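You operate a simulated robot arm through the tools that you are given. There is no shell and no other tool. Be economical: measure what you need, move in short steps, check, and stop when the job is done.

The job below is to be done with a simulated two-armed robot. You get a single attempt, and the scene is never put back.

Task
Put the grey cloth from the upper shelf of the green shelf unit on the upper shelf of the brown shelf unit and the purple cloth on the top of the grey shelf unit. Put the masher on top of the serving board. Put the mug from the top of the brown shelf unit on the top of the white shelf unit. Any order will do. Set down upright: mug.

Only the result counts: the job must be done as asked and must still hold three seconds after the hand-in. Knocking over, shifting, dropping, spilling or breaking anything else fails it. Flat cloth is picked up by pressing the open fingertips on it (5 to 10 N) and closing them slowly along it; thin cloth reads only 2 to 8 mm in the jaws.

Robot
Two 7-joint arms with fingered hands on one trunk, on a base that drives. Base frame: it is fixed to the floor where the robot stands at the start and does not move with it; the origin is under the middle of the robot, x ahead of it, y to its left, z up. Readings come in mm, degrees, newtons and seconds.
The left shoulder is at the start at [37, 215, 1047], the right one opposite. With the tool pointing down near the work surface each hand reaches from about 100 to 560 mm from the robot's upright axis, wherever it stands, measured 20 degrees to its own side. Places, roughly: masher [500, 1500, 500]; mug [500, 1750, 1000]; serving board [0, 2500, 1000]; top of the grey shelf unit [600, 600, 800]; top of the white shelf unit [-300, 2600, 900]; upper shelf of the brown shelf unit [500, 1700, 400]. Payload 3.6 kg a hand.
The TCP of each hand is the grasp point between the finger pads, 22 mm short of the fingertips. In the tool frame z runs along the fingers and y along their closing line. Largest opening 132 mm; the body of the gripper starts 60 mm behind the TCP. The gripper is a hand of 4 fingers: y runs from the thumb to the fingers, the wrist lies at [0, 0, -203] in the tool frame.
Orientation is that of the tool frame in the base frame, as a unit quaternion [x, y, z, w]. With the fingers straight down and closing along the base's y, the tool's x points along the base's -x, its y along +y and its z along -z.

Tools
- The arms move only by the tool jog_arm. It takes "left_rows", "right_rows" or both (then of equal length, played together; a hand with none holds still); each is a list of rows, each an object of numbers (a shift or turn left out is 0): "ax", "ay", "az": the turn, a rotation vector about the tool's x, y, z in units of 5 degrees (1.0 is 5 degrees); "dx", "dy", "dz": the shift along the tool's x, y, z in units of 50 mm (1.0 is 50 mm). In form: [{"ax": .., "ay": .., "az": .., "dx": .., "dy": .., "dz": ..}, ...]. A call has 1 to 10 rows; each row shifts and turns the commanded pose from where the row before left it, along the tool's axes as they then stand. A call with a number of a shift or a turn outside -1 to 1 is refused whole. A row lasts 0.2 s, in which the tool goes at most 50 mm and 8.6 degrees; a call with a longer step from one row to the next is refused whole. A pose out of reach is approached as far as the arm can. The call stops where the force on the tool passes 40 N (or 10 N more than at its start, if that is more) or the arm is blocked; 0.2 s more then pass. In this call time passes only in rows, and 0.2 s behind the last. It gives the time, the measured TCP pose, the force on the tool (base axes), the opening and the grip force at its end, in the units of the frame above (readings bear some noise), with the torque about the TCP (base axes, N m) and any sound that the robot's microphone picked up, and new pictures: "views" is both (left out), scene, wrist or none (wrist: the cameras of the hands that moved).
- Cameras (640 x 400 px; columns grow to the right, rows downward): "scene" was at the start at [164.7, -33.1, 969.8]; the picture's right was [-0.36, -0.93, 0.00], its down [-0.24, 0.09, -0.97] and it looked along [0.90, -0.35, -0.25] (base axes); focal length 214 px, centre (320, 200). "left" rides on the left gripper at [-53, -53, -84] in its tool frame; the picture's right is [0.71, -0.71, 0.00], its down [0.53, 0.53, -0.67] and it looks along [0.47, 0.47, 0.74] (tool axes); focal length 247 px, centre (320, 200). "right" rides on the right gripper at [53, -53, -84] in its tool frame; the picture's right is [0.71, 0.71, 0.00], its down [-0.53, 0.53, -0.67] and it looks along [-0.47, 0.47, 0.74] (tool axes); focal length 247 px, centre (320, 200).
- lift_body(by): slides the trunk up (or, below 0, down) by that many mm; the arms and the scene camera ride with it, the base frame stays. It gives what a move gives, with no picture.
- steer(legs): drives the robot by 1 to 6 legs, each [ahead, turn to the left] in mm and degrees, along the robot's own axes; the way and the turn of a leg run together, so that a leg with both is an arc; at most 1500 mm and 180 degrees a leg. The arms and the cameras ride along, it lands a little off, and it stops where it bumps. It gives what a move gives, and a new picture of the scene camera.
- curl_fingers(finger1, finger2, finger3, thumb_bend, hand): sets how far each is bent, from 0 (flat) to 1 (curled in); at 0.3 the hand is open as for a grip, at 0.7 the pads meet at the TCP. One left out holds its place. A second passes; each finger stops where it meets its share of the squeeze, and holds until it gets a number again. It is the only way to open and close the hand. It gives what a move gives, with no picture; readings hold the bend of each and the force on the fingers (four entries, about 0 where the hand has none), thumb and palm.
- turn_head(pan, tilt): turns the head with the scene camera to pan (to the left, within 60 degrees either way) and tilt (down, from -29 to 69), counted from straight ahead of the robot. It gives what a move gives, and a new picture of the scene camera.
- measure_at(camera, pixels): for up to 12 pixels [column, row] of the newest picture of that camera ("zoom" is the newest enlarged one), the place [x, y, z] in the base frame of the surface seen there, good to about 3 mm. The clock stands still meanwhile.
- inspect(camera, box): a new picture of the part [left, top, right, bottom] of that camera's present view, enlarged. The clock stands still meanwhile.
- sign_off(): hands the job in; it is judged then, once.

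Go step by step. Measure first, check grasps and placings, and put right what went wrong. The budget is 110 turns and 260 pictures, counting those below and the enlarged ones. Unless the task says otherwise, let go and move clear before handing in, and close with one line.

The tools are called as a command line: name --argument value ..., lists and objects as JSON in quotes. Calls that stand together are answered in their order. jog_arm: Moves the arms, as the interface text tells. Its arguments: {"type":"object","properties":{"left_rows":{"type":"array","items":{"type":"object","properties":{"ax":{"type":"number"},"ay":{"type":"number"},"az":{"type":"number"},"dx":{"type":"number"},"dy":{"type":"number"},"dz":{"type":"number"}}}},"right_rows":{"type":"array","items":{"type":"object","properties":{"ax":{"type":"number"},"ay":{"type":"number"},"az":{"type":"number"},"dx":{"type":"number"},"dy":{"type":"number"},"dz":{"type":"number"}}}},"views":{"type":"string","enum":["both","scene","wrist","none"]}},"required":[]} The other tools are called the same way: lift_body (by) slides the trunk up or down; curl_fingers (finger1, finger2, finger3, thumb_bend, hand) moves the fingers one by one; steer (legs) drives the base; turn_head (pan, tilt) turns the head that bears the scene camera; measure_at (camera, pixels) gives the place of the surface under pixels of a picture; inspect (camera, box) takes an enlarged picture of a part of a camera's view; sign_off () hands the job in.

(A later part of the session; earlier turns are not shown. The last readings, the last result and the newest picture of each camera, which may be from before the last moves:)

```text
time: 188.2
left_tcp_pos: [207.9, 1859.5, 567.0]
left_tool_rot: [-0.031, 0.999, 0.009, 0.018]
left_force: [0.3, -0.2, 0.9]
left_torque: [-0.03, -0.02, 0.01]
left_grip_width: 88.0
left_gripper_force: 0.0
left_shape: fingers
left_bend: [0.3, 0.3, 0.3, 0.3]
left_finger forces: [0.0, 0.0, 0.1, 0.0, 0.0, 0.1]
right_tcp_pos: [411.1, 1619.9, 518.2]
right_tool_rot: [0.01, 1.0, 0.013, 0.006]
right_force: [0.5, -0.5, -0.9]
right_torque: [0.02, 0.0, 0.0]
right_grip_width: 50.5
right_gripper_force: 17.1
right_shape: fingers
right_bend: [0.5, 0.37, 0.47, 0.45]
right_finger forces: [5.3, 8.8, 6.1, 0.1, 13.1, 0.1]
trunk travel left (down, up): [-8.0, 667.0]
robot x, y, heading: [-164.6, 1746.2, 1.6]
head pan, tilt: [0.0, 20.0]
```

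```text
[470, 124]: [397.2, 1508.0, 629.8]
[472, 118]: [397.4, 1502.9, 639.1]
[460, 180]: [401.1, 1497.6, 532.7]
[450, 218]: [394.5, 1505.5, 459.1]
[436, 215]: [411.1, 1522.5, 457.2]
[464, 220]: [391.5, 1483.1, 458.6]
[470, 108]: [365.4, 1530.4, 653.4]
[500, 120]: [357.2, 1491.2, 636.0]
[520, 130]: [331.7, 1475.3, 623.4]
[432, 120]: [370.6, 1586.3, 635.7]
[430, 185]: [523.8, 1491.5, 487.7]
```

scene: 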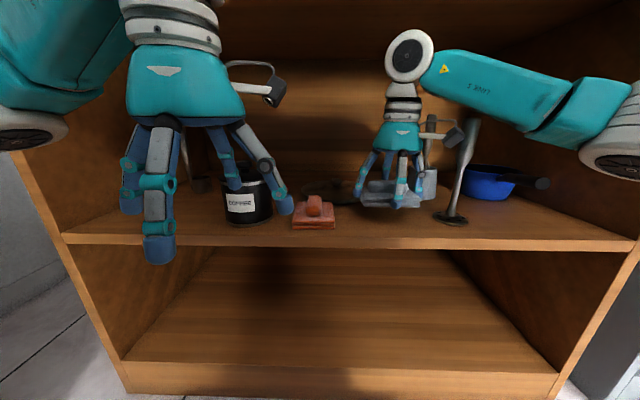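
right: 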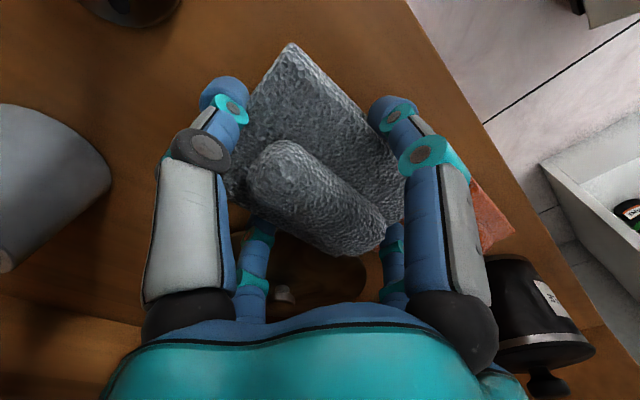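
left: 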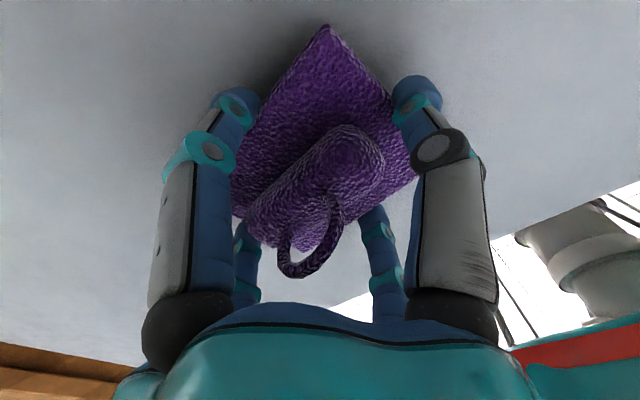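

The right forearm would sweep the masher's top (z 640) if lowered. I'll back out, raise the trunk ~200 mm so the forearm slopes down from above, and come in again.

steer --legs '[[-160, 0]]'

lift_body --by 200

jog_arm --right_rows '[{}]' --views "scene"

```text
time: 189.7
left_tcp_pos: [48.9, 1858.4, 566.2]
left_tool_rot: [-0.034, 0.999, 0.009, 0.018]
left_force: [-0.5, 0.7, 0.8]
left_torque: [-0.06, 0.0, 0.0]
left_grip_width: 87.8
left_gripper_force: 0.1
left_shape: fingers
left_bend: [0.3, 0.3, 0.3, 0.3]
left_finger forces: [0.0, 0.0, 0.0, 0.0, 0.1, 0.0]
right_tcp_pos: [252.3, 1619.9, 519.6]
right_tool_rot: [0.007, 1.0, 0.014, 0.007]
right_force: [1.1, -1.0, -0.4]
right_torque: [-0.01, 0.02, 0.0]
right_grip_width: 50.4
right_gripper_force: 16.8
right_shape: fingers
right_bend: [0.5, 0.37, 0.47, 0.45]
right_finger forces: [5.3, 8.7, 6.1, 0.1, 13.3, 0.0]
trunk travel left (down, up): [-8.0, 667.0]
robot x, y, heading: [-317.0, 1738.4, 1.6]
head pan, tilt: [0.0, 20.0]
```

scene: 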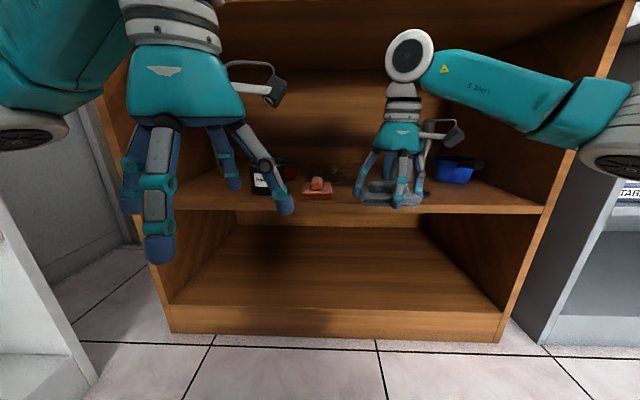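

```text
time: 191.8
left_tcp_pos: [49.2, 1858.0, 768.1]
left_tool_rot: [-0.033, 0.999, 0.009, 0.018]
left_force: [-0.5, 0.0, 0.0]
left_torque: [-0.01, 0.02, 0.03]
left_grip_width: 87.9
left_gripper_force: 0.0
left_shape: fingers
left_bend: [0.3, 0.3, 0.3, 0.3]
left_finger forces: [0.0, 0.0, 0.0, 0.0, 0.0, 0.1]
right_tcp_pos: [252.6, 1620.4, 719.0]
right_tool_rot: [0.006, 1.0, 0.014, 0.005]
right_force: [-0.4, -0.3, 0.0]
right_torque: [-0.02, -0.01, -0.02]
right_grip_width: 50.4
right_gripper_force: 16.1
right_shape: fingers
right_bend: [0.5, 0.37, 0.47, 0.45]
right_finger forces: [5.4, 8.8, 6.0, 0.0, 13.2, 0.0]
trunk travel left (down, up): [-208.0, 467.0]
robot x, y, heading: [-321.1, 1737.3, 1.6]
head pan, tilt: [0.0, 20.0]
```

```text
time: 192.2
left_tcp_pos: [49.3, 1858.3, 767.6]
left_tool_rot: [-0.033, 0.999, 0.009, 0.019]
left_force: [-1.0, 0.1, -0.4]
left_torque: [-0.02, 0.01, -0.01]
left_grip_width: 87.9
left_gripper_force: 0.0
left_shape: fingers
left_bend: [0.3, 0.3, 0.3, 0.3]
left_finger forces: [0.0, 0.1, 0.1, 0.0, 0.0, 0.0]
right_tcp_pos: [252.0, 1619.4, 719.8]
right_tool_rot: [0.007, 1.0, 0.014, 0.006]
right_force: [0.3, 0.7, -1.1]
right_torque: [-0.02, 0.04, -0.01]
right_grip_width: 50.3
right_gripper_force: 16.5
right_shape: fingers
right_bend: [0.5, 0.37, 0.47, 0.45]
right_finger forces: [5.3, 8.6, 5.9, 0.1, 13.1, 0.0]
trunk travel left (down, up): [-208.0, 467.0]
robot x, y, heading: [-321.6, 1736.5, 1.7]
head pan, tilt: [0.0, 20.0]
```

scene: 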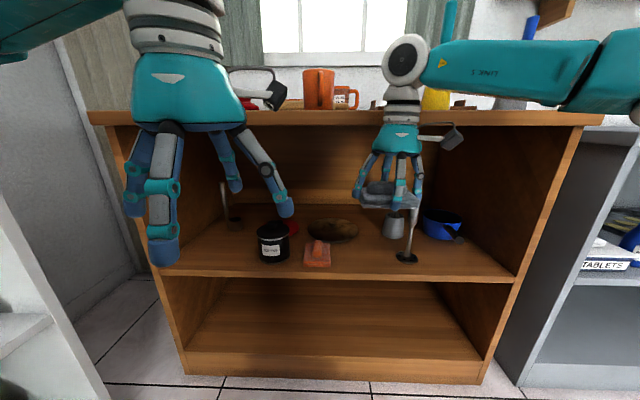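

Good overview. Measure the brown top edge, and lower the right hand (arm only) back to z≈530 while outside.

measure_at --camera "scene" --pixels '[[340, 116], [340, 123], [320, 100], [345, 98], [407, 258], [312, 262], [330, 230], [370, 245], [436, 96], [270, 245]]'

jog_arm --right_rows '[{"dz": 0.8}, {"dz": 0.8}, {"dz": 0.8}, {"dz": 0.8}, {"dz": 0.5}]' --views "scene"

```text
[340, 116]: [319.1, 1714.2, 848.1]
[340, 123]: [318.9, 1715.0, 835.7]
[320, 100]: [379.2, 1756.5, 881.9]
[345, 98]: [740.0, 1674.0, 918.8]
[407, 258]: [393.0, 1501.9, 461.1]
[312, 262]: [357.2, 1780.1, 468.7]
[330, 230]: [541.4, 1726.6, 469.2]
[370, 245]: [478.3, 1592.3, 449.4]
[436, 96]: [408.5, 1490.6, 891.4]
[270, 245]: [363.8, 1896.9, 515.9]
```

```text
time: 193.4
left_tcp_pos: [49.4, 1857.9, 768.6]
left_tool_rot: [-0.034, 0.999, 0.01, 0.018]
left_force: [0.3, 0.4, -0.8]
left_torque: [0.05, 0.03, 0.0]
left_grip_width: 87.8
left_gripper_force: 0.1
left_shape: fingers
left_bend: [0.3, 0.3, 0.3, 0.3]
left_finger forces: [0.0, 0.1, 0.0, 0.0, 0.0, 0.1]
right_tcp_pos: [252.8, 1624.2, 533.4]
right_tool_rot: [0.007, 1.0, 0.015, 0.006]
right_force: [-0.7, 0.6, 0.5]
right_torque: [0.0, -0.01, 0.0]
right_grip_width: 49.9
right_gripper_force: 16.7
right_shape: fingers
right_bend: [0.5, 0.37, 0.47, 0.45]
right_finger forces: [5.2, 8.9, 6.0, 0.0, 13.0, 0.0]
trunk travel left (down, up): [-208.0, 467.0]
robot x, y, heading: [-322.9, 1735.8, 1.6]
head pan, tilt: [0.0, 20.0]
```

scene: 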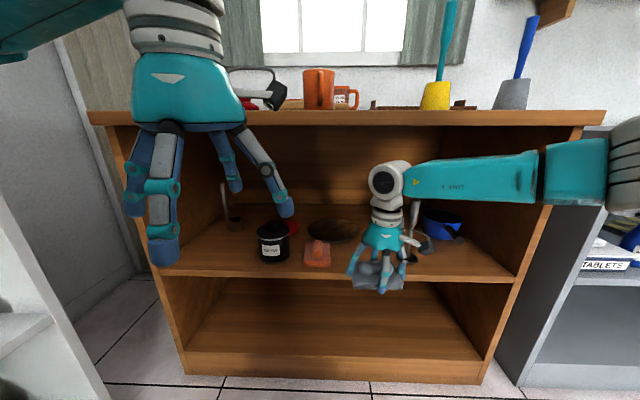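

Check the forearm's actual position now.

measure_at --camera "scene" --pixels '[[420, 196], [420, 170], [470, 198], [470, 160], [530, 200], [530, 160], [600, 205], [620, 170], [390, 180]]'

```text
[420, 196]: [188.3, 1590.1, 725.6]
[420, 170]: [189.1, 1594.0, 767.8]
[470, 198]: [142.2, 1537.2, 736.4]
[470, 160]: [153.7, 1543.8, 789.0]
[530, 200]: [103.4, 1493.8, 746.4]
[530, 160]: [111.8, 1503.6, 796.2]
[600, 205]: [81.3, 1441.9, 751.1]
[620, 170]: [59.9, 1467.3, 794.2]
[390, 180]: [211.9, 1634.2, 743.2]
```

The forearm now runs 45° back, well clear of the masher. Drive in 155 mm and lower the cloth.

steer --legs '[[155, 0]]'

jog_arm --right_rows '[{"dz": 0.3}, {"dz": 0.3}, {"dz": 0.3}]' --views "both"

```text
time: 194.8
left_tcp_pos: [206.9, 1864.9, 768.5]
left_tool_rot: [-0.035, 0.999, 0.01, 0.018]
left_force: [-0.6, -0.3, -0.4]
left_torque: [0.01, -0.03, -0.03]
left_grip_width: 87.8
left_gripper_force: 0.0
left_shape: fingers
left_bend: [0.3, 0.3, 0.3, 0.3]
left_finger forces: [0.0, 0.0, 0.1, 0.0, 0.0, 0.1]
right_tcp_pos: [412.4, 1632.1, 532.8]
right_tool_rot: [0.005, 1.0, 0.014, 0.007]
right_force: [-1.0, 0.4, -1.3]
right_torque: [0.0, -0.01, -0.05]
right_grip_width: 50.0
right_gripper_force: 16.6
right_shape: fingers
right_bend: [0.5, 0.37, 0.47, 0.45]
right_finger forces: [5.2, 8.8, 6.1, 0.0, 13.0, 0.0]
trunk travel left (down, up): [-208.0, 467.0]
robot x, y, heading: [-160.8, 1740.7, 1.9]
head pan, tilt: [0.0, 20.0]
```

scene: 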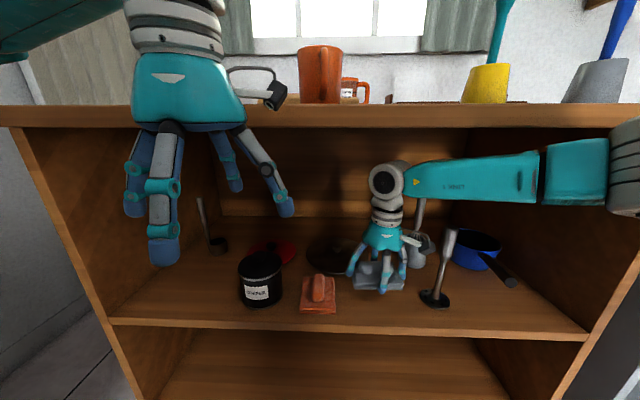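

```text
time: 195.6
left_tcp_pos: [207.1, 1865.7, 768.7]
left_tool_rot: [-0.035, 0.999, 0.009, 0.019]
left_force: [-0.1, -0.2, 0.6]
left_torque: [-0.01, 0.0, 0.03]
left_grip_width: 87.8
left_gripper_force: 0.1
left_shape: fingers
left_bend: [0.3, 0.3, 0.3, 0.3]
left_finger forces: [0.1, 0.0, 0.0, 0.0, 0.0, 0.0]
right_tcp_pos: [412.7, 1633.7, 489.5]
right_tool_rot: [0.004, 1.0, 0.013, 0.006]
right_force: [0.6, 0.6, -0.6]
right_torque: [-0.01, -0.01, -0.02]
right_grip_width: 50.3
right_gripper_force: 16.9
right_shape: fingers
right_bend: [0.5, 0.37, 0.47, 0.45]
right_finger forces: [5.1, 8.8, 6.0, 0.0, 12.9, 0.1]
trunk travel left (down, up): [-208.0, 467.0]
robot x, y, heading: [-158.8, 1741.9, 2.2]
head pan, tilt: [0.0, 20.0]
```

scene: 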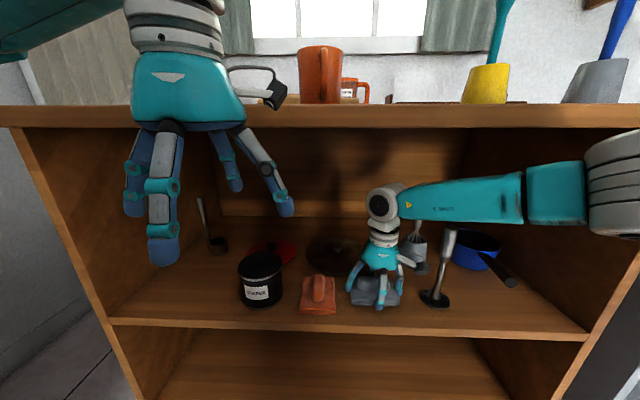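
right: 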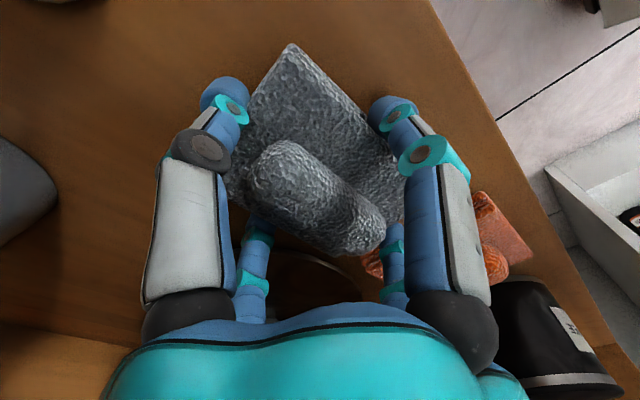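

Shift 12 mm toward −y for more gap from the red tablets, then lower to contact.

jog_arm --right_rows '[{"dy": -0.25}, {"dz": 0.1}, {"dz": 0.08}]' --views "none"

inspect --camera "scene" --box '[290, 200, 470, 320]'

```text
time: 196.4
left_tcp_pos: [207.0, 1864.5, 768.7]
left_tool_rot: [-0.036, 0.999, 0.009, 0.018]
left_force: [-1.2, 0.4, -0.6]
left_torque: [0.01, -0.02, -0.01]
left_grip_width: 87.8
left_gripper_force: 0.1
left_shape: fingers
left_bend: [0.3, 0.3, 0.3, 0.3]
left_finger forces: [0.1, 0.0, 0.0, 0.0, 0.0, 0.1]
right_tcp_pos: [414.5, 1620.7, 481.3]
right_tool_rot: [0.005, 1.0, 0.013, 0.007]
right_force: [-2.4, -0.6, 8.4]
right_torque: [-0.4, 0.12, -0.06]
right_grip_width: 50.1
right_gripper_force: 16.8
right_shape: fingers
right_bend: [0.5, 0.37, 0.47, 0.45]
right_finger forces: [6.1, 9.3, 5.7, 0.0, 13.3, 0.0]
trunk travel left (down, up): [-208.0, 467.0]
robot x, y, heading: [-164.5, 1742.7, 2.2]
head pan, tilt: [0.0, 20.0]
```

```text
3.33 times, centred on (380, 260) of scene
```

zoom: 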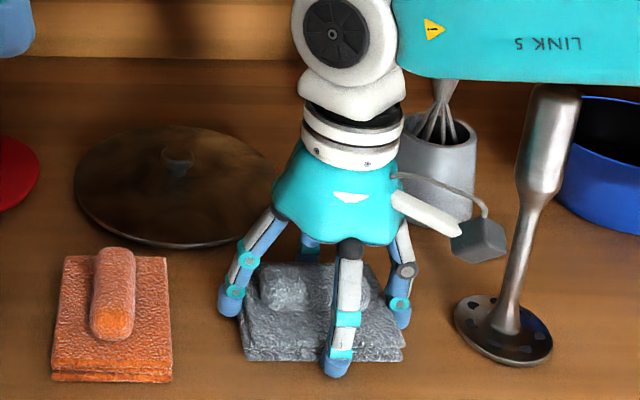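

Contact (8 N). Open and lift; the masher is the tool with the perforated disc.

curl_fingers --hand "right" --finger1 0.3 --finger2 0.3 --finger3 0.3 --thumb_bend 0.3

jog_arm --right_rows '[{"dz": -0.4}, {"dz": -0.6}, {"dz": -0.4}]' --views "scene"

```text
time: 197.4
left_tcp_pos: [207.9, 1864.6, 768.7]
left_tool_rot: [-0.035, 0.999, 0.009, 0.018]
left_force: [0.5, -0.1, -0.3]
left_torque: [0.01, -0.02, -0.01]
left_grip_width: 87.7
left_gripper_force: 0.1
left_shape: fingers
left_bend: [0.3, 0.3, 0.3, 0.3]
left_finger forces: [0.0, 0.0, 0.0, 0.0, 0.0, 0.0]
right_tcp_pos: [413.9, 1621.5, 479.2]
right_tool_rot: [0.004, 1.0, 0.014, 0.006]
right_force: [0.4, -0.9, 0.3]
right_torque: [0.01, 0.02, 0.0]
right_grip_width: 87.4
right_gripper_force: 0.1
right_shape: fingers
right_bend: [0.3, 0.3, 0.3, 0.3]
right_finger forces: [0.1, 0.0, 0.0, 0.0, 0.1, 0.1]
trunk travel left (down, up): [-208.0, 467.0]
robot x, y, heading: [-163.8, 1740.1, 1.8]
head pan, tilt: [0.0, 20.0]
```

```text
time: 198.2
left_tcp_pos: [208.3, 1864.7, 769.3]
left_tool_rot: [-0.036, 0.999, 0.009, 0.018]
left_force: [0.3, -0.2, 0.8]
left_torque: [-0.02, 0.02, -0.01]
left_grip_width: 88.0
left_gripper_force: 0.1
left_shape: fingers
left_bend: [0.3, 0.3, 0.3, 0.3]
left_finger forces: [0.1, 0.0, 0.0, 0.0, 0.1, 0.1]
right_tcp_pos: [413.2, 1620.6, 548.7]
right_tool_rot: [0.005, 1.0, 0.014, 0.006]
right_force: [-0.6, 0.1, -0.7]
right_torque: [0.0, -0.02, 0.0]
right_grip_width: 87.5
right_gripper_force: 0.0
right_shape: fingers
right_bend: [0.3, 0.3, 0.3, 0.3]
right_finger forces: [0.0, 0.0, 0.1, 0.1, 0.0, 0.0]
trunk travel left (down, up): [-208.0, 467.0]
robot x, y, heading: [-161.0, 1740.2, 2.1]
head pan, tilt: [0.0, 20.0]
```

scene: 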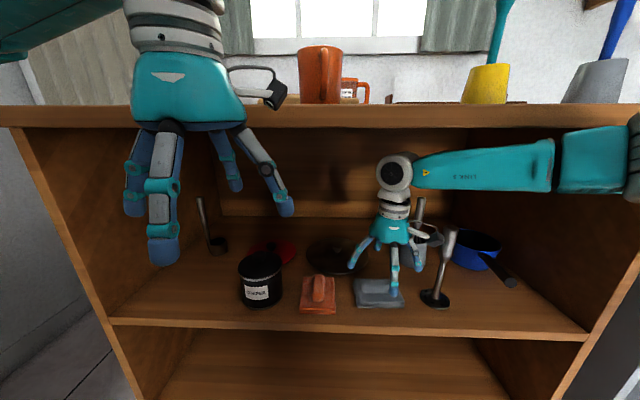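

Grey sits on the brown upper shelf. Next the masher: the brown top (underside ≈815) forces a tilted grasp, so back out, raise the right hand to z≈612, shift to y≈1500 and tilt forward 45°.

steer --legs '[[-220, 0]]'

jog_arm --right_rows '[{"ay": -1, "dy": -0.27, "dx": 0, "dz": -0.14}, {"ay": -1, "dy": -0.27, "dx": 0, "dz": -0.14}, {"ay": -1, "dy": -0.27, "dx": -0.05, "dz": -0.14}, {"ay": -1, "dy": -0.27, "dx": -0.05, "dz": -0.14}, {"ay": -1, "dy": -0.27, "dx": -0.05, "dz": -0.13}, {"ay": -1, "dy": -0.27, "dx": -0.05, "dz": -0.13}, {"ay": -1, "dy": -0.27, "dx": -0.07, "dz": -0.1}, {"ay": -1, "dy": -0.27, "dx": -0.07, "dz": -0.1}, {"ay": -1, "dy": -0.27, "dx": -0.07, "dz": -0.1}]' --views "both"

```text
time: 199.9
left_tcp_pos: [-7.4, 1856.4, 769.7]
left_tool_rot: [-0.034, 0.999, 0.009, 0.018]
left_force: [0.6, 0.3, -0.2]
left_torque: [0.01, 0.01, -0.03]
left_grip_width: 88.0
left_gripper_force: 0.0
left_shape: fingers
left_bend: [0.3, 0.3, 0.3, 0.3]
left_finger forces: [0.1, 0.0, 0.0, 0.0, 0.0, 0.0]
right_tcp_pos: [197.2, 1611.0, 549.5]
right_tool_rot: [0.004, 1.0, 0.015, 0.006]
right_force: [0.1, -0.4, -0.5]
right_torque: [-0.01, -0.03, 0.01]
right_grip_width: 87.7
right_gripper_force: 0.1
right_shape: fingers
right_bend: [0.3, 0.3, 0.3, 0.3]
right_finger forces: [0.1, 0.0, 0.1, 0.1, 0.1, 0.0]
trunk travel left (down, up): [-208.0, 467.0]
robot x, y, heading: [-378.3, 1738.3, 1.7]
head pan, tilt: [0.0, 20.0]
```

scene: 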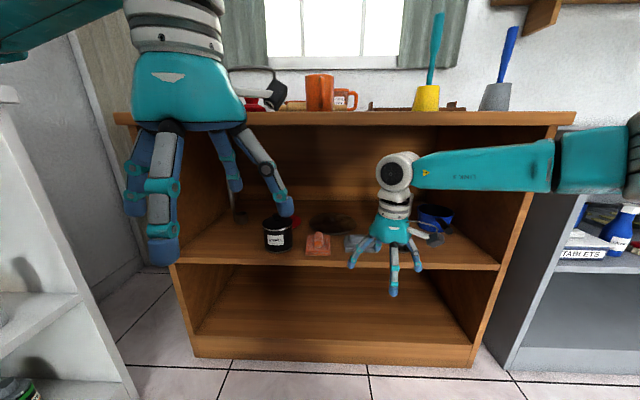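

```text
time: 201.9
left_tcp_pos: [-7.8, 1856.2, 769.5]
left_tool_rot: [-0.034, 0.999, 0.01, 0.018]
left_force: [0.4, 0.2, -0.4]
left_torque: [-0.03, -0.04, 0.01]
left_grip_width: 87.4
left_gripper_force: 0.0
left_shape: fingers
left_bend: [0.3, 0.3, 0.3, 0.3]
left_finger forces: [0.0, 0.1, 0.1, 0.0, 0.0, 0.0]
right_tcp_pos: [196.7, 1488.3, 607.9]
right_tool_rot: [0.01, 0.921, 0.01, 0.389]
right_force: [0.0, 0.7, 0.0]
right_torque: [0.01, -0.04, -0.04]
right_grip_width: 87.3
right_gripper_force: 0.1
right_shape: fingers
right_bend: [0.3, 0.3, 0.3, 0.3]
right_finger forces: [0.0, 0.0, 0.0, 0.1, 0.0, 0.0]
trunk travel left (down, up): [-208.0, 467.0]
robot x, y, heading: [-377.1, 1738.8, 2.0]
head pan, tilt: [0.0, 20.0]
```

scene: 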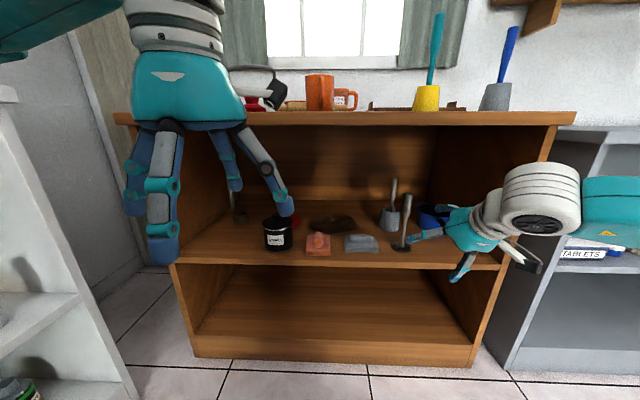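
right: 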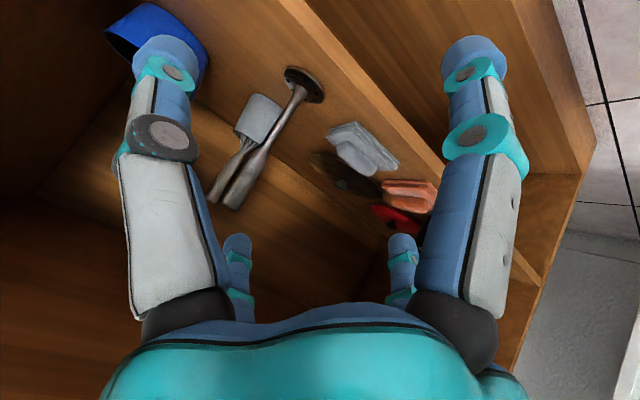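

Tilt reached. Measure the masher in the right camera, since I'll slide in along the tool axis.

measure_at --camera "right" --pixels '[[305, 85], [287, 75], [322, 97], [300, 98], [232, 205], [240, 190], [255, 165], [270, 145], [225, 195], [245, 205]]'

```text
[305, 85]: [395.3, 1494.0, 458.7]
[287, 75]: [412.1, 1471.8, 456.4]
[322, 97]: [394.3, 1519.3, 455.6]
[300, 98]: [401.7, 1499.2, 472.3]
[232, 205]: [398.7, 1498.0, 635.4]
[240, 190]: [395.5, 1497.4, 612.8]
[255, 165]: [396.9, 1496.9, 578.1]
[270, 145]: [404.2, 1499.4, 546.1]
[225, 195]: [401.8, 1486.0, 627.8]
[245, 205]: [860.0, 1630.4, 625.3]
```

Handle axis ≈ (408,1498). Raise 74 mm, drive 140 mm, then slide along the tool axis.

jog_arm --right_rows '[{"dx": -0.52, "dz": -0.52, "dy": 0.1}, {"dx": -0.52, "dz": -0.52, "dy": 0.1}]' --views "none"

steer --legs '[[138, -1.5]]'

jog_arm --right_rows '[{}]' --views "wrist"

```text
time: 202.5
left_tcp_pos: [-7.0, 1855.9, 769.2]
left_tool_rot: [-0.034, 0.999, 0.009, 0.018]
left_force: [0.5, 1.4, -0.1]
left_torque: [-0.01, -0.01, -0.03]
left_grip_width: 87.9
left_gripper_force: 0.0
left_shape: fingers
left_bend: [0.3, 0.3, 0.3, 0.3]
left_finger forces: [0.0, 0.2, 0.1, 0.0, 0.0, 0.0]
right_tcp_pos: [192.5, 1497.3, 683.0]
right_tool_rot: [0.011, 0.921, 0.01, 0.389]
right_force: [-0.3, -0.2, -1.1]
right_torque: [-0.01, -0.02, 0.0]
right_grip_width: 87.5
right_gripper_force: 0.0
right_shape: fingers
right_bend: [0.3, 0.3, 0.3, 0.3]
right_finger forces: [0.1, 0.0, 0.0, 0.0, 0.0, 0.0]
trunk travel left (down, up): [-208.0, 467.0]
robot x, y, heading: [-375.6, 1734.8, 2.1]
head pan, tilt: [0.0, 20.0]
```

```text
time: 203.8
left_tcp_pos: [133.9, 1849.3, 768.2]
left_tool_rot: [-0.022, 1.0, 0.009, 0.018]
left_force: [-0.4, 0.2, 0.8]
left_torque: [0.0, 0.04, -0.02]
left_grip_width: 87.7
left_gripper_force: 0.1
left_shape: fingers
left_bend: [0.3, 0.3, 0.3, 0.3]
left_finger forces: [0.0, 0.0, 0.0, 0.0, 0.1, 0.0]
right_tcp_pos: [324.3, 1485.2, 683.5]
right_tool_rot: [0.022, 0.921, 0.006, 0.389]
right_force: [0.6, -0.3, -0.2]
right_torque: [-0.01, 0.02, -0.03]
right_grip_width: 87.4
right_gripper_force: 0.1
right_shape: fingers
right_bend: [0.3, 0.3, 0.3, 0.3]
right_finger forces: [0.0, 0.1, 0.1, 0.0, 0.1, 0.0]
trunk travel left (down, up): [-208.0, 467.0]
robot x, y, heading: [-239.4, 1743.2, 0.3]
head pan, tilt: [0.0, 20.0]
```

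scene: 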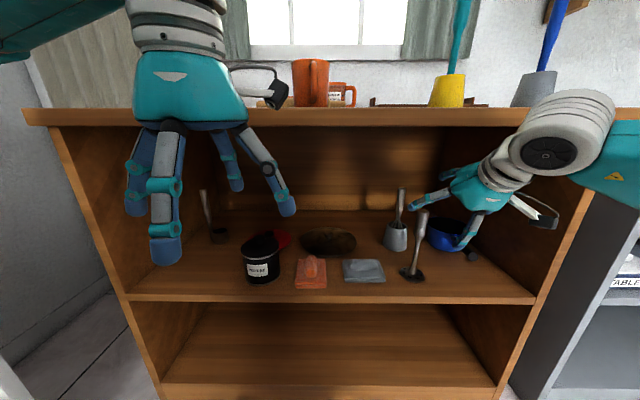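

```text
time: 204.2
left_tcp_pos: [134.1, 1850.1, 769.8]
left_tool_rot: [-0.021, 1.0, 0.009, 0.018]
left_force: [0.5, 0.1, 0.2]
left_torque: [-0.01, 0.02, 0.02]
left_grip_width: 87.6
left_gripper_force: 0.0
left_shape: fingers
left_bend: [0.3, 0.3, 0.3, 0.3]
left_finger forces: [0.1, 0.0, 0.0, 0.1, 0.1, 0.0]
right_tcp_pos: [325.0, 1483.8, 684.0]
right_tool_rot: [0.022, 0.921, 0.006, 0.388]
right_force: [-0.2, -0.5, 0.0]
right_torque: [-0.03, 0.01, -0.01]
right_grip_width: 87.5
right_gripper_force: 0.1
right_shape: fingers
right_bend: [0.3, 0.3, 0.3, 0.3]
right_finger forces: [0.1, 0.0, 0.1, 0.0, 0.0, 0.0]
trunk travel left (down, up): [-208.0, 467.0]
robot x, y, heading: [-239.6, 1739.4, 0.7]
head pan, tilt: [0.0, 20.0]
```

right: 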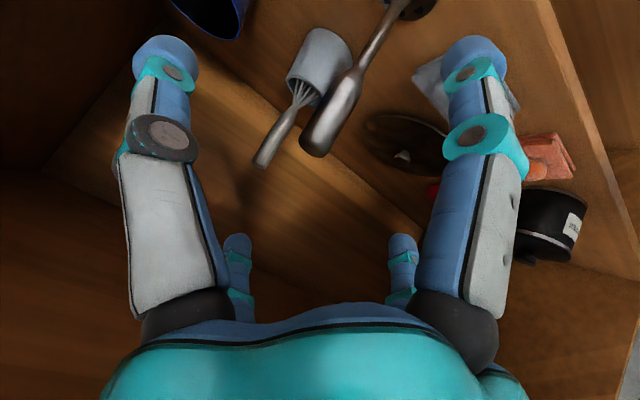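

Align y and slide in ~109 mm along the tool axis.

jog_arm --right_rows '[{"dy": 0.34, "dx": -0.11}, {"dz": 0.55}, {"dz": 0.55}, {"dz": 0.55}, {"dz": 0.53}]' --views "both"

```text
time: 205.4
left_tcp_pos: [134.0, 1849.2, 770.3]
left_tool_rot: [-0.022, 1.0, 0.009, 0.019]
left_force: [0.2, -0.8, -0.8]
left_torque: [-0.02, -0.01, 0.02]
left_grip_width: 88.0
left_gripper_force: 0.1
left_shape: fingers
left_bend: [0.3, 0.3, 0.3, 0.3]
left_finger forces: [0.1, 0.0, 0.0, 0.1, 0.0, 0.0]
right_tcp_pos: [411.2, 1501.4, 611.3]
right_tool_rot: [0.023, 0.921, 0.005, 0.389]
right_force: [0.1, -0.8, -0.7]
right_torque: [0.0, 0.01, -0.01]
right_grip_width: 87.3
right_gripper_force: 0.0
right_shape: fingers
right_bend: [0.3, 0.3, 0.3, 0.3]
right_finger forces: [0.1, 0.0, 0.1, 0.1, 0.0, 0.0]
trunk travel left (down, up): [-208.0, 467.0]
robot x, y, heading: [-237.6, 1738.3, 0.6]
head pan, tilt: [0.0, 20.0]
```

scene: 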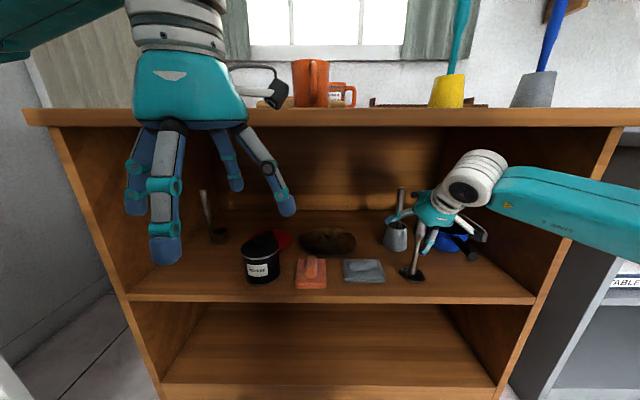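
right: 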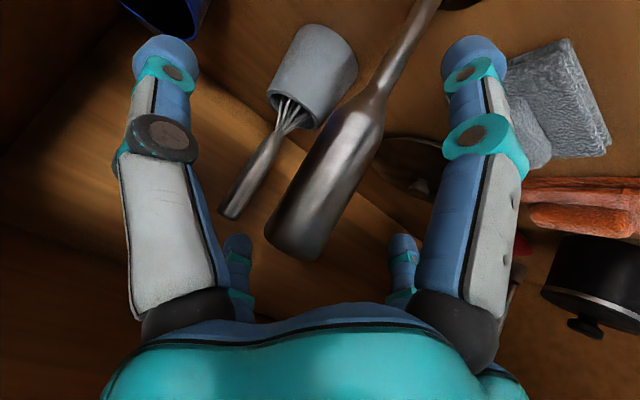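

Handle is centred in the hand. Close on it.

curl_fingers --hand "right" --finger1 0.55 --finger2 0.55 --finger3 0.55 --thumb_bend 0.55

curl_fingers --hand "right" --finger1 0.75 --finger2 0.75 --finger3 0.75 --thumb_bend 0.75

jog_arm --right_rows '[{"dx": -0.2, "dz": -0.2}, {"dx": -0.2, "dz": -0.2}, {"dx": -0.2, "dz": -0.2}]' --views "both"

```text
time: 206.4
left_tcp_pos: [134.7, 1848.8, 769.6]
left_tool_rot: [-0.021, 1.0, 0.008, 0.017]
left_force: [-0.2, -0.5, -0.3]
left_torque: [-0.03, -0.05, -0.04]
left_grip_width: 87.6
left_gripper_force: 0.0
left_shape: fingers
left_bend: [0.3, 0.3, 0.3, 0.3]
left_finger forces: [0.0, 0.0, 0.1, 0.0, 0.1, 0.0]
right_tcp_pos: [410.5, 1501.3, 613.1]
right_tool_rot: [0.023, 0.921, 0.006, 0.388]
right_force: [0.2, -0.3, 0.3]
right_torque: [0.05, 0.03, 0.01]
right_grip_width: 31.1
right_gripper_force: 1.1
right_shape: fingers
right_bend: [0.53, 0.55, 0.54, 0.55]
right_finger forces: [0.9, 0.1, 0.9, 0.1, 0.0, 0.0]
trunk travel left (down, up): [-208.0, 467.0]
robot x, y, heading: [-241.3, 1737.0, 0.3]
head pan, tilt: [0.0, 20.0]
```

```text
time: 207.4
left_tcp_pos: [133.8, 1848.8, 769.6]
left_tool_rot: [-0.021, 1.0, 0.009, 0.019]
left_force: [-0.7, 0.0, -0.4]
left_torque: [-0.01, -0.01, 0.03]
left_grip_width: 87.8
left_gripper_force: 0.1
left_shape: fingers
left_bend: [0.3, 0.3, 0.3, 0.3]
left_finger forces: [0.1, 0.0, 0.0, 0.1, 0.0, 0.0]
right_tcp_pos: [411.5, 1500.4, 615.1]
right_tool_rot: [0.023, 0.921, 0.005, 0.39]
right_force: [-1.1, -0.7, 7.5]
right_torque: [-0.17, 0.31, 0.05]
right_grip_width: 23.9
right_gripper_force: 21.5
right_shape: fingers
right_bend: [0.54, 0.66, 0.56, 0.62]
right_finger forces: [10.4, 5.8, 10.7, 0.0, 15.2, 0.0]
trunk travel left (down, up): [-208.0, 467.0]
robot x, y, heading: [-238.9, 1740.3, 0.3]
head pan, tilt: [0.0, 20.0]
```

```text
time: 208.2
left_tcp_pos: [134.3, 1849.2, 769.9]
left_tool_rot: [-0.022, 1.0, 0.01, 0.019]
left_force: [0.3, 0.0, 0.6]
left_torque: [0.01, 0.0, 0.02]
left_grip_width: 88.1
left_gripper_force: 0.0
left_shape: fingers
left_bend: [0.3, 0.3, 0.3, 0.3]
left_finger forces: [0.0, 0.1, 0.0, 0.0, 0.0, 0.0]
right_tcp_pos: [408.2, 1497.8, 655.4]
right_tool_rot: [0.022, 0.921, 0.005, 0.388]
right_force: [0.2, -0.6, -1.9]
right_torque: [-0.02, 0.02, -0.01]
right_grip_width: 19.0
right_gripper_force: 14.1
right_shape: fingers
right_bend: [0.57, 0.64, 0.74, 0.64]
right_finger forces: [4.9, 7.6, 3.6, 0.0, 12.5, 0.0]
trunk travel left (down, up): [-208.0, 467.0]
robot x, y, heading: [-240.1, 1742.6, 0.4]
head pan, tilt: [0.0, 20.0]
```

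scene: 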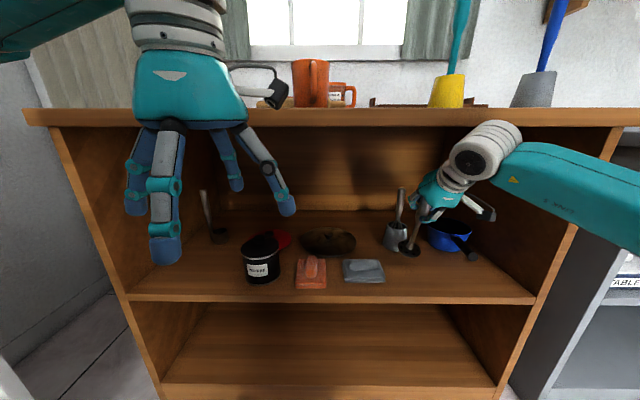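
right: 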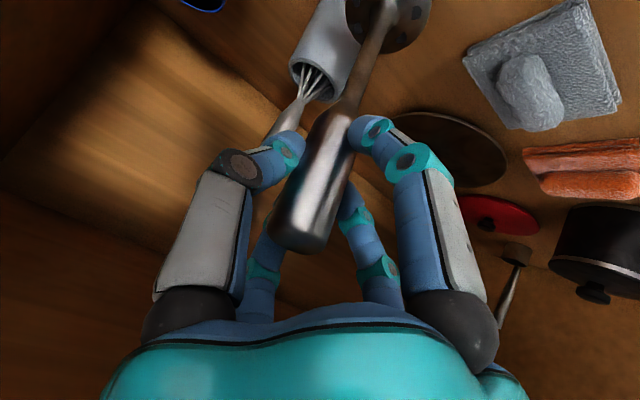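

The masher is lifted (disc clear of the shelf). Tighten a little more and inspect.

curl_fingers --hand "right" --finger1 0.9 --finger2 0.9 --finger3 0.9 --thumb_bend 0.9

inspect --camera "right" --box '[160, 0, 480, 300]'

inspect --camera "scene" --box '[360, 110, 560, 290]'

```text
time: 209.2
left_tcp_pos: [135.2, 1849.1, 768.9]
left_tool_rot: [-0.021, 1.0, 0.01, 0.019]
left_force: [0.1, -0.4, 0.0]
left_torque: [-0.01, 0.0, -0.02]
left_grip_width: 87.8
left_gripper_force: 0.0
left_shape: fingers
left_bend: [0.3, 0.3, 0.3, 0.3]
left_finger forces: [0.1, 0.0, 0.1, 0.0, 0.0, 0.1]
right_tcp_pos: [407.5, 1499.4, 656.2]
right_tool_rot: [0.023, 0.921, 0.005, 0.389]
right_force: [0.1, 0.2, -1.7]
right_torque: [0.05, 0.06, -0.03]
right_grip_width: 19.9
right_gripper_force: 7.3
right_shape: fingers
right_bend: [0.54, 0.74, 0.8, 0.76]
right_finger forces: [7.4, 7.7, 0.0, 0.1, 0.0, 0.0]
trunk travel left (down, up): [-208.0, 467.0]
robot x, y, heading: [-240.5, 1740.8, 0.7]
head pan, tilt: [0.0, 20.0]
```

```text
1.33 times, centred on (320, 150) of right
```

zoom: 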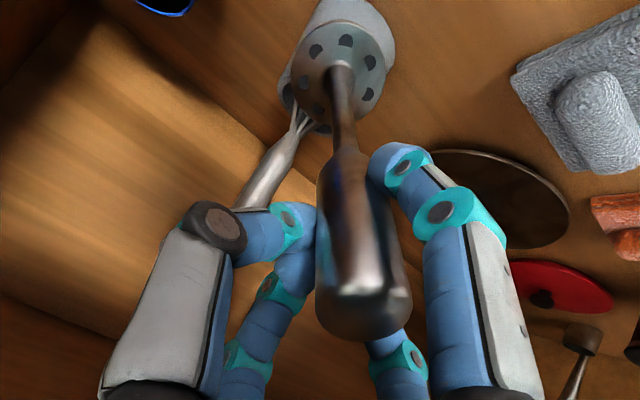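

```text
2.22 times, centred on (460, 200) of scene
```

zoom: 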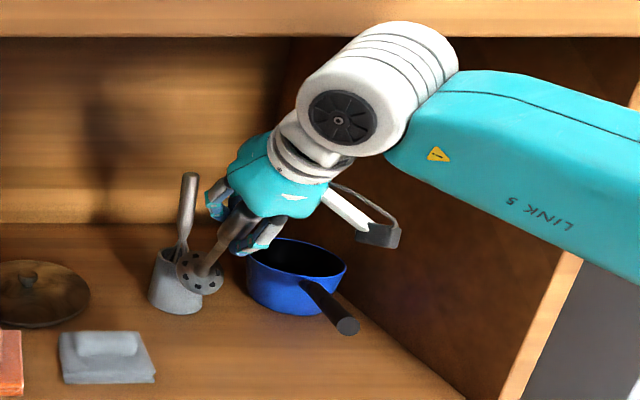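

The masher swung so its handle lies along the hand's axis, held by two fingers only. Free fingers (3 and thumb) overshot; open those two and re-close them against the handle.

curl_fingers --hand "right" --finger3 0.45 --thumb_bend 0.45

inspect --camera "right" --box '[160, 0, 480, 300]'

```text
time: 210.2
left_tcp_pos: [134.1, 1849.1, 768.9]
left_tool_rot: [-0.021, 1.0, 0.009, 0.018]
left_force: [-0.2, 0.2, 0.0]
left_torque: [0.0, 0.04, 0.01]
left_grip_width: 87.8
left_gripper_force: 0.1
left_shape: fingers
left_bend: [0.3, 0.3, 0.3, 0.3]
left_finger forces: [0.1, 0.0, 0.0, 0.1, 0.0, 0.0]
right_tcp_pos: [407.7, 1498.6, 655.5]
right_tool_rot: [0.022, 0.921, 0.007, 0.389]
right_force: [1.0, 0.2, -1.3]
right_torque: [0.0, 0.08, -0.01]
right_grip_width: 41.3
right_gripper_force: 4.6
right_shape: fingers
right_bend: [0.56, 0.77, 0.45, 0.45]
right_finger forces: [4.9, 4.8, 0.0, 0.0, 0.0, 0.1]
trunk travel left (down, up): [-208.0, 467.0]
robot x, y, heading: [-239.8, 1741.6, 0.4]
head pan, tilt: [0.0, 20.0]
```

```text
1.33 times, centred on (320, 150) of right
```

zoom: 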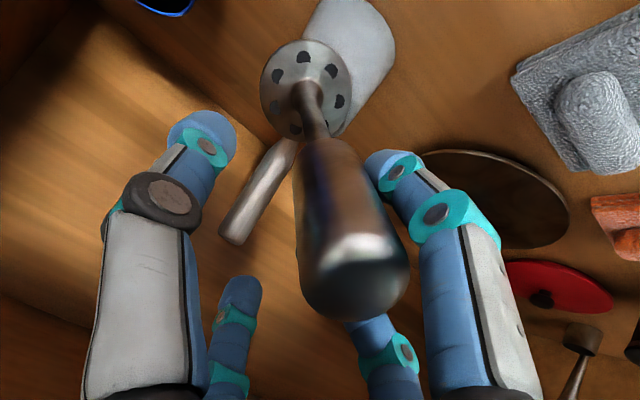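

The handle is pinched between fingers 1 and 2 at the side. Close thumb and finger 3 onto it.

curl_fingers --hand "right" --finger3 0.62 --thumb_bend 0.62

inspect --camera "right" --box '[160, 0, 480, 300]'

```text
time: 211.2
left_tcp_pos: [133.7, 1849.7, 770.5]
left_tool_rot: [-0.021, 1.0, 0.009, 0.018]
left_force: [-0.1, -0.8, 0.9]
left_torque: [-0.02, -0.01, -0.01]
left_grip_width: 87.6
left_gripper_force: 0.1
left_shape: fingers
left_bend: [0.3, 0.3, 0.3, 0.3]
left_finger forces: [0.0, 0.0, 0.1, 0.1, 0.1, 0.0]
right_tcp_pos: [407.7, 1498.3, 656.2]
right_tool_rot: [0.023, 0.921, 0.006, 0.388]
right_force: [0.2, 0.4, -1.3]
right_torque: [0.03, 0.07, 0.0]
right_grip_width: 21.2
right_gripper_force: 5.6
right_shape: fingers
right_bend: [0.56, 0.77, 0.62, 0.61]
right_finger forces: [5.4, 4.7, 0.0, 0.0, 0.7, 0.0]
trunk travel left (down, up): [-208.0, 467.0]
robot x, y, heading: [-240.5, 1738.6, 0.5]
head pan, tilt: [0.0, 20.0]
```

```text
1.33 times, centred on (320, 150) of right
```

zoom: 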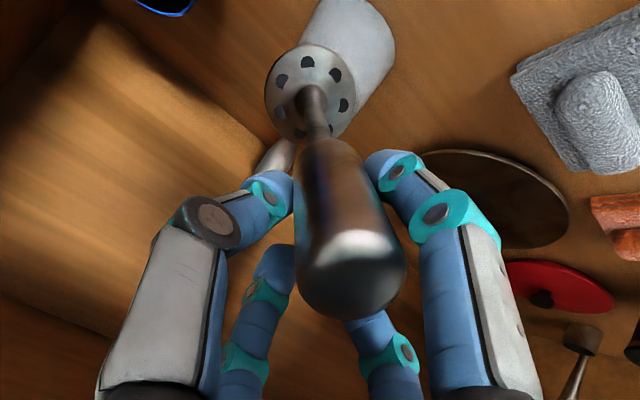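

Tighten thumb and finger 3 a bit more for a fuller grip.

curl_fingers --hand "right" --finger3 0.7 --thumb_bend 0.68

jog_arm --right_rows '[{"dx": -0.15, "dz": -0.15}]' --views "both"

```text
time: 212.2
left_tcp_pos: [134.3, 1848.7, 768.6]
left_tool_rot: [-0.021, 1.0, 0.009, 0.019]
left_force: [-0.8, 0.0, 0.4]
left_torque: [0.0, -0.01, 0.02]
left_grip_width: 87.9
left_gripper_force: 0.0
left_shape: fingers
left_bend: [0.3, 0.3, 0.3, 0.3]
left_finger forces: [0.1, 0.2, 0.0, 0.0, 0.1, 0.0]
right_tcp_pos: [408.3, 1498.1, 655.7]
right_tool_rot: [0.023, 0.921, 0.005, 0.389]
right_force: [-0.5, 0.0, -1.5]
right_torque: [0.0, 0.04, -0.03]
right_grip_width: 19.9
right_gripper_force: 8.3
right_shape: fingers
right_bend: [0.56, 0.77, 0.68, 0.64]
right_finger forces: [7.1, 4.6, 0.0, 0.0, 4.9, 0.1]
trunk travel left (down, up): [-208.0, 467.0]
robot x, y, heading: [-234.6, 1738.6, 0.4]
head pan, tilt: [0.0, 20.0]
```

```text
time: 212.6
left_tcp_pos: [134.2, 1849.6, 769.3]
left_tool_rot: [-0.02, 1.0, 0.01, 0.019]
left_force: [-0.7, -0.1, 0.1]
left_torque: [-0.03, 0.01, -0.01]
left_grip_width: 87.8
left_gripper_force: 0.1
left_shape: fingers
left_bend: [0.3, 0.3, 0.3, 0.3]
left_finger forces: [0.0, 0.1, 0.1, 0.0, 0.1, 0.0]
right_tcp_pos: [408.7, 1498.3, 666.9]
right_tool_rot: [0.022, 0.921, 0.006, 0.389]
right_force: [-0.6, 0.0, -0.5]
right_torque: [0.04, 0.09, 0.02]
right_grip_width: 19.6
right_gripper_force: 8.1
right_shape: fingers
right_bend: [0.56, 0.77, 0.68, 0.64]
right_finger forces: [7.3, 4.4, 0.1, 0.0, 4.9, 0.1]
trunk travel left (down, up): [-208.0, 467.0]
robot x, y, heading: [-238.0, 1738.3, 0.5]
head pan, tilt: [0.0, 20.0]
```

scene: 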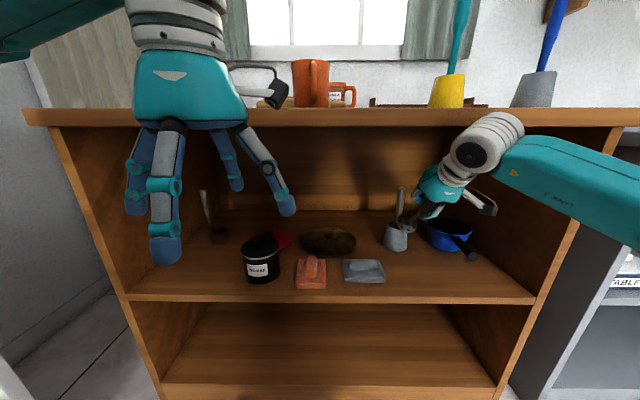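
right: 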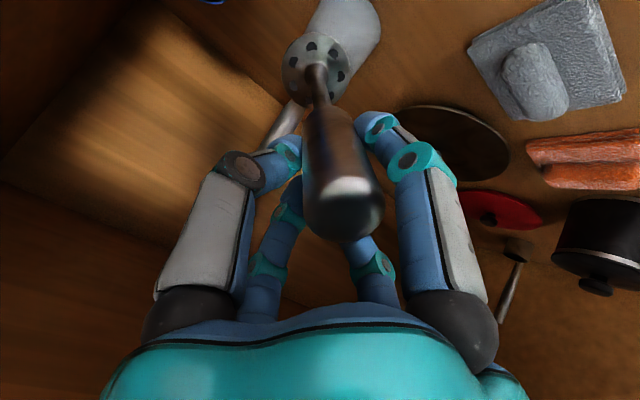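

Three fingers hold it now. Measure the masher's pose in the hand.

measure_at --camera "right" --pixels '[[300, 55], [338, 60], [320, 90], [318, 85], [330, 120], [345, 215], [310, 180], [380, 180], [345, 185]]'

```text
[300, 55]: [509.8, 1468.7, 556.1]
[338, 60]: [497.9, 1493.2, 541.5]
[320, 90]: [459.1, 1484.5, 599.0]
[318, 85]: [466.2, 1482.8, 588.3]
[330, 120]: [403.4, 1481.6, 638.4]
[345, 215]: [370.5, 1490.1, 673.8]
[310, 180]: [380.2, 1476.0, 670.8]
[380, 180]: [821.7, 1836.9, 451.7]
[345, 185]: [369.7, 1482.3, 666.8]
```

The handle is aligned with the tool axis, disc 152 mm ahead of the TCP — good for upright placing later. Add finger 3 support, then back straight out.

curl_fingers --hand "right" --finger3 0.78

steer --legs '[[-250, 0]]'

jog_arm --right_rows '[{}]' --views "wrist"

```text
time: 213.6
left_tcp_pos: [134.4, 1849.3, 770.1]
left_tool_rot: [-0.021, 1.0, 0.009, 0.018]
left_force: [0.2, -0.1, 0.5]
left_torque: [-0.01, 0.03, 0.0]
left_grip_width: 87.8
left_gripper_force: 0.0
left_shape: fingers
left_bend: [0.3, 0.3, 0.3, 0.3]
left_finger forces: [0.0, 0.1, 0.0, 0.1, 0.1, 0.0]
right_tcp_pos: [407.8, 1498.2, 666.0]
right_tool_rot: [0.023, 0.921, 0.005, 0.388]
right_force: [0.8, -0.3, -1.3]
right_torque: [0.0, 0.07, 0.0]
right_grip_width: 19.6
right_gripper_force: 5.8
right_shape: fingers
right_bend: [0.56, 0.77, 0.71, 0.64]
right_finger forces: [7.2, 0.0, 0.0, 0.0, 5.2, 0.1]
trunk travel left (down, up): [-208.0, 467.0]
robot x, y, heading: [-235.2, 1737.1, 0.5]
head pan, tilt: [0.0, 20.0]
```

```text
time: 215.4
left_tcp_pos: [-112.8, 1847.8, 769.0]
left_tool_rot: [-0.021, 1.0, 0.009, 0.018]
left_force: [-0.7, -0.4, -0.1]
left_torque: [-0.01, 0.05, -0.03]
left_grip_width: 87.9
left_gripper_force: 0.1
left_shape: fingers
left_bend: [0.3, 0.3, 0.3, 0.3]
left_finger forces: [0.1, 0.1, 0.0, 0.0, 0.0, 0.1]
right_tcp_pos: [160.9, 1497.0, 665.7]
right_tool_rot: [0.023, 0.921, 0.005, 0.388]
right_force: [-0.5, -0.1, -0.5]
right_torque: [0.04, 0.04, 0.03]
right_grip_width: 19.9
right_gripper_force: 6.4
right_shape: fingers
right_bend: [0.56, 0.77, 0.71, 0.64]
right_finger forces: [7.2, 0.0, 0.1, 0.0, 5.1, 0.1]
trunk travel left (down, up): [-208.0, 467.0]
robot x, y, heading: [-484.1, 1735.7, 0.2]
head pan, tilt: [0.0, 20.0]
```

scene: 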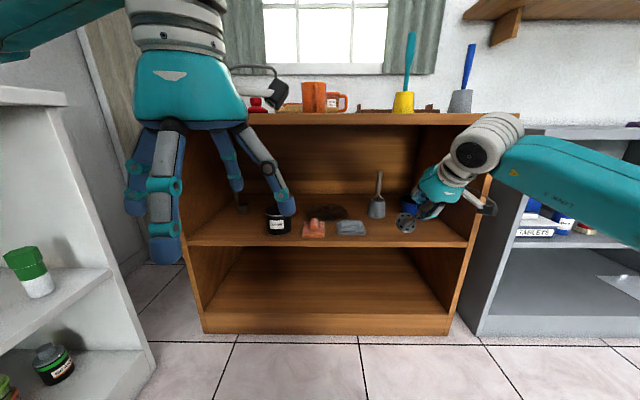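

```text
time: 215.8
left_tcp_pos: [-112.4, 1847.0, 770.0]
left_tool_rot: [-0.021, 1.0, 0.01, 0.018]
left_force: [-0.9, 0.1, -0.1]
left_torque: [0.02, -0.03, -0.01]
left_grip_width: 88.0
left_gripper_force: 0.1
left_shape: fingers
left_bend: [0.3, 0.3, 0.3, 0.3]
left_finger forces: [0.1, 0.0, 0.0, 0.1, 0.0, 0.1]
right_tcp_pos: [160.2, 1496.7, 666.0]
right_tool_rot: [0.022, 0.921, 0.005, 0.388]
right_force: [0.1, -0.7, -1.2]
right_torque: [0.01, 0.07, 0.0]
right_grip_width: 19.8
right_gripper_force: 5.8
right_shape: fingers
right_bend: [0.56, 0.77, 0.71, 0.64]
right_finger forces: [7.2, 0.1, 0.0, 0.0, 5.1, 0.0]
trunk travel left (down, up): [-208.0, 467.0]
robot x, y, heading: [-489.1, 1737.4, 0.5]
head pan, tilt: [0.0, 20.0]
```

right: 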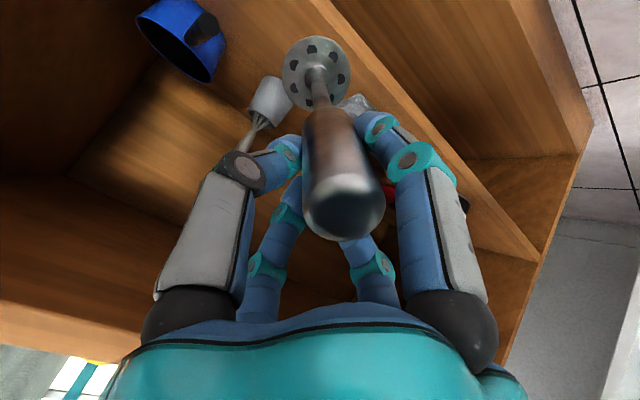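

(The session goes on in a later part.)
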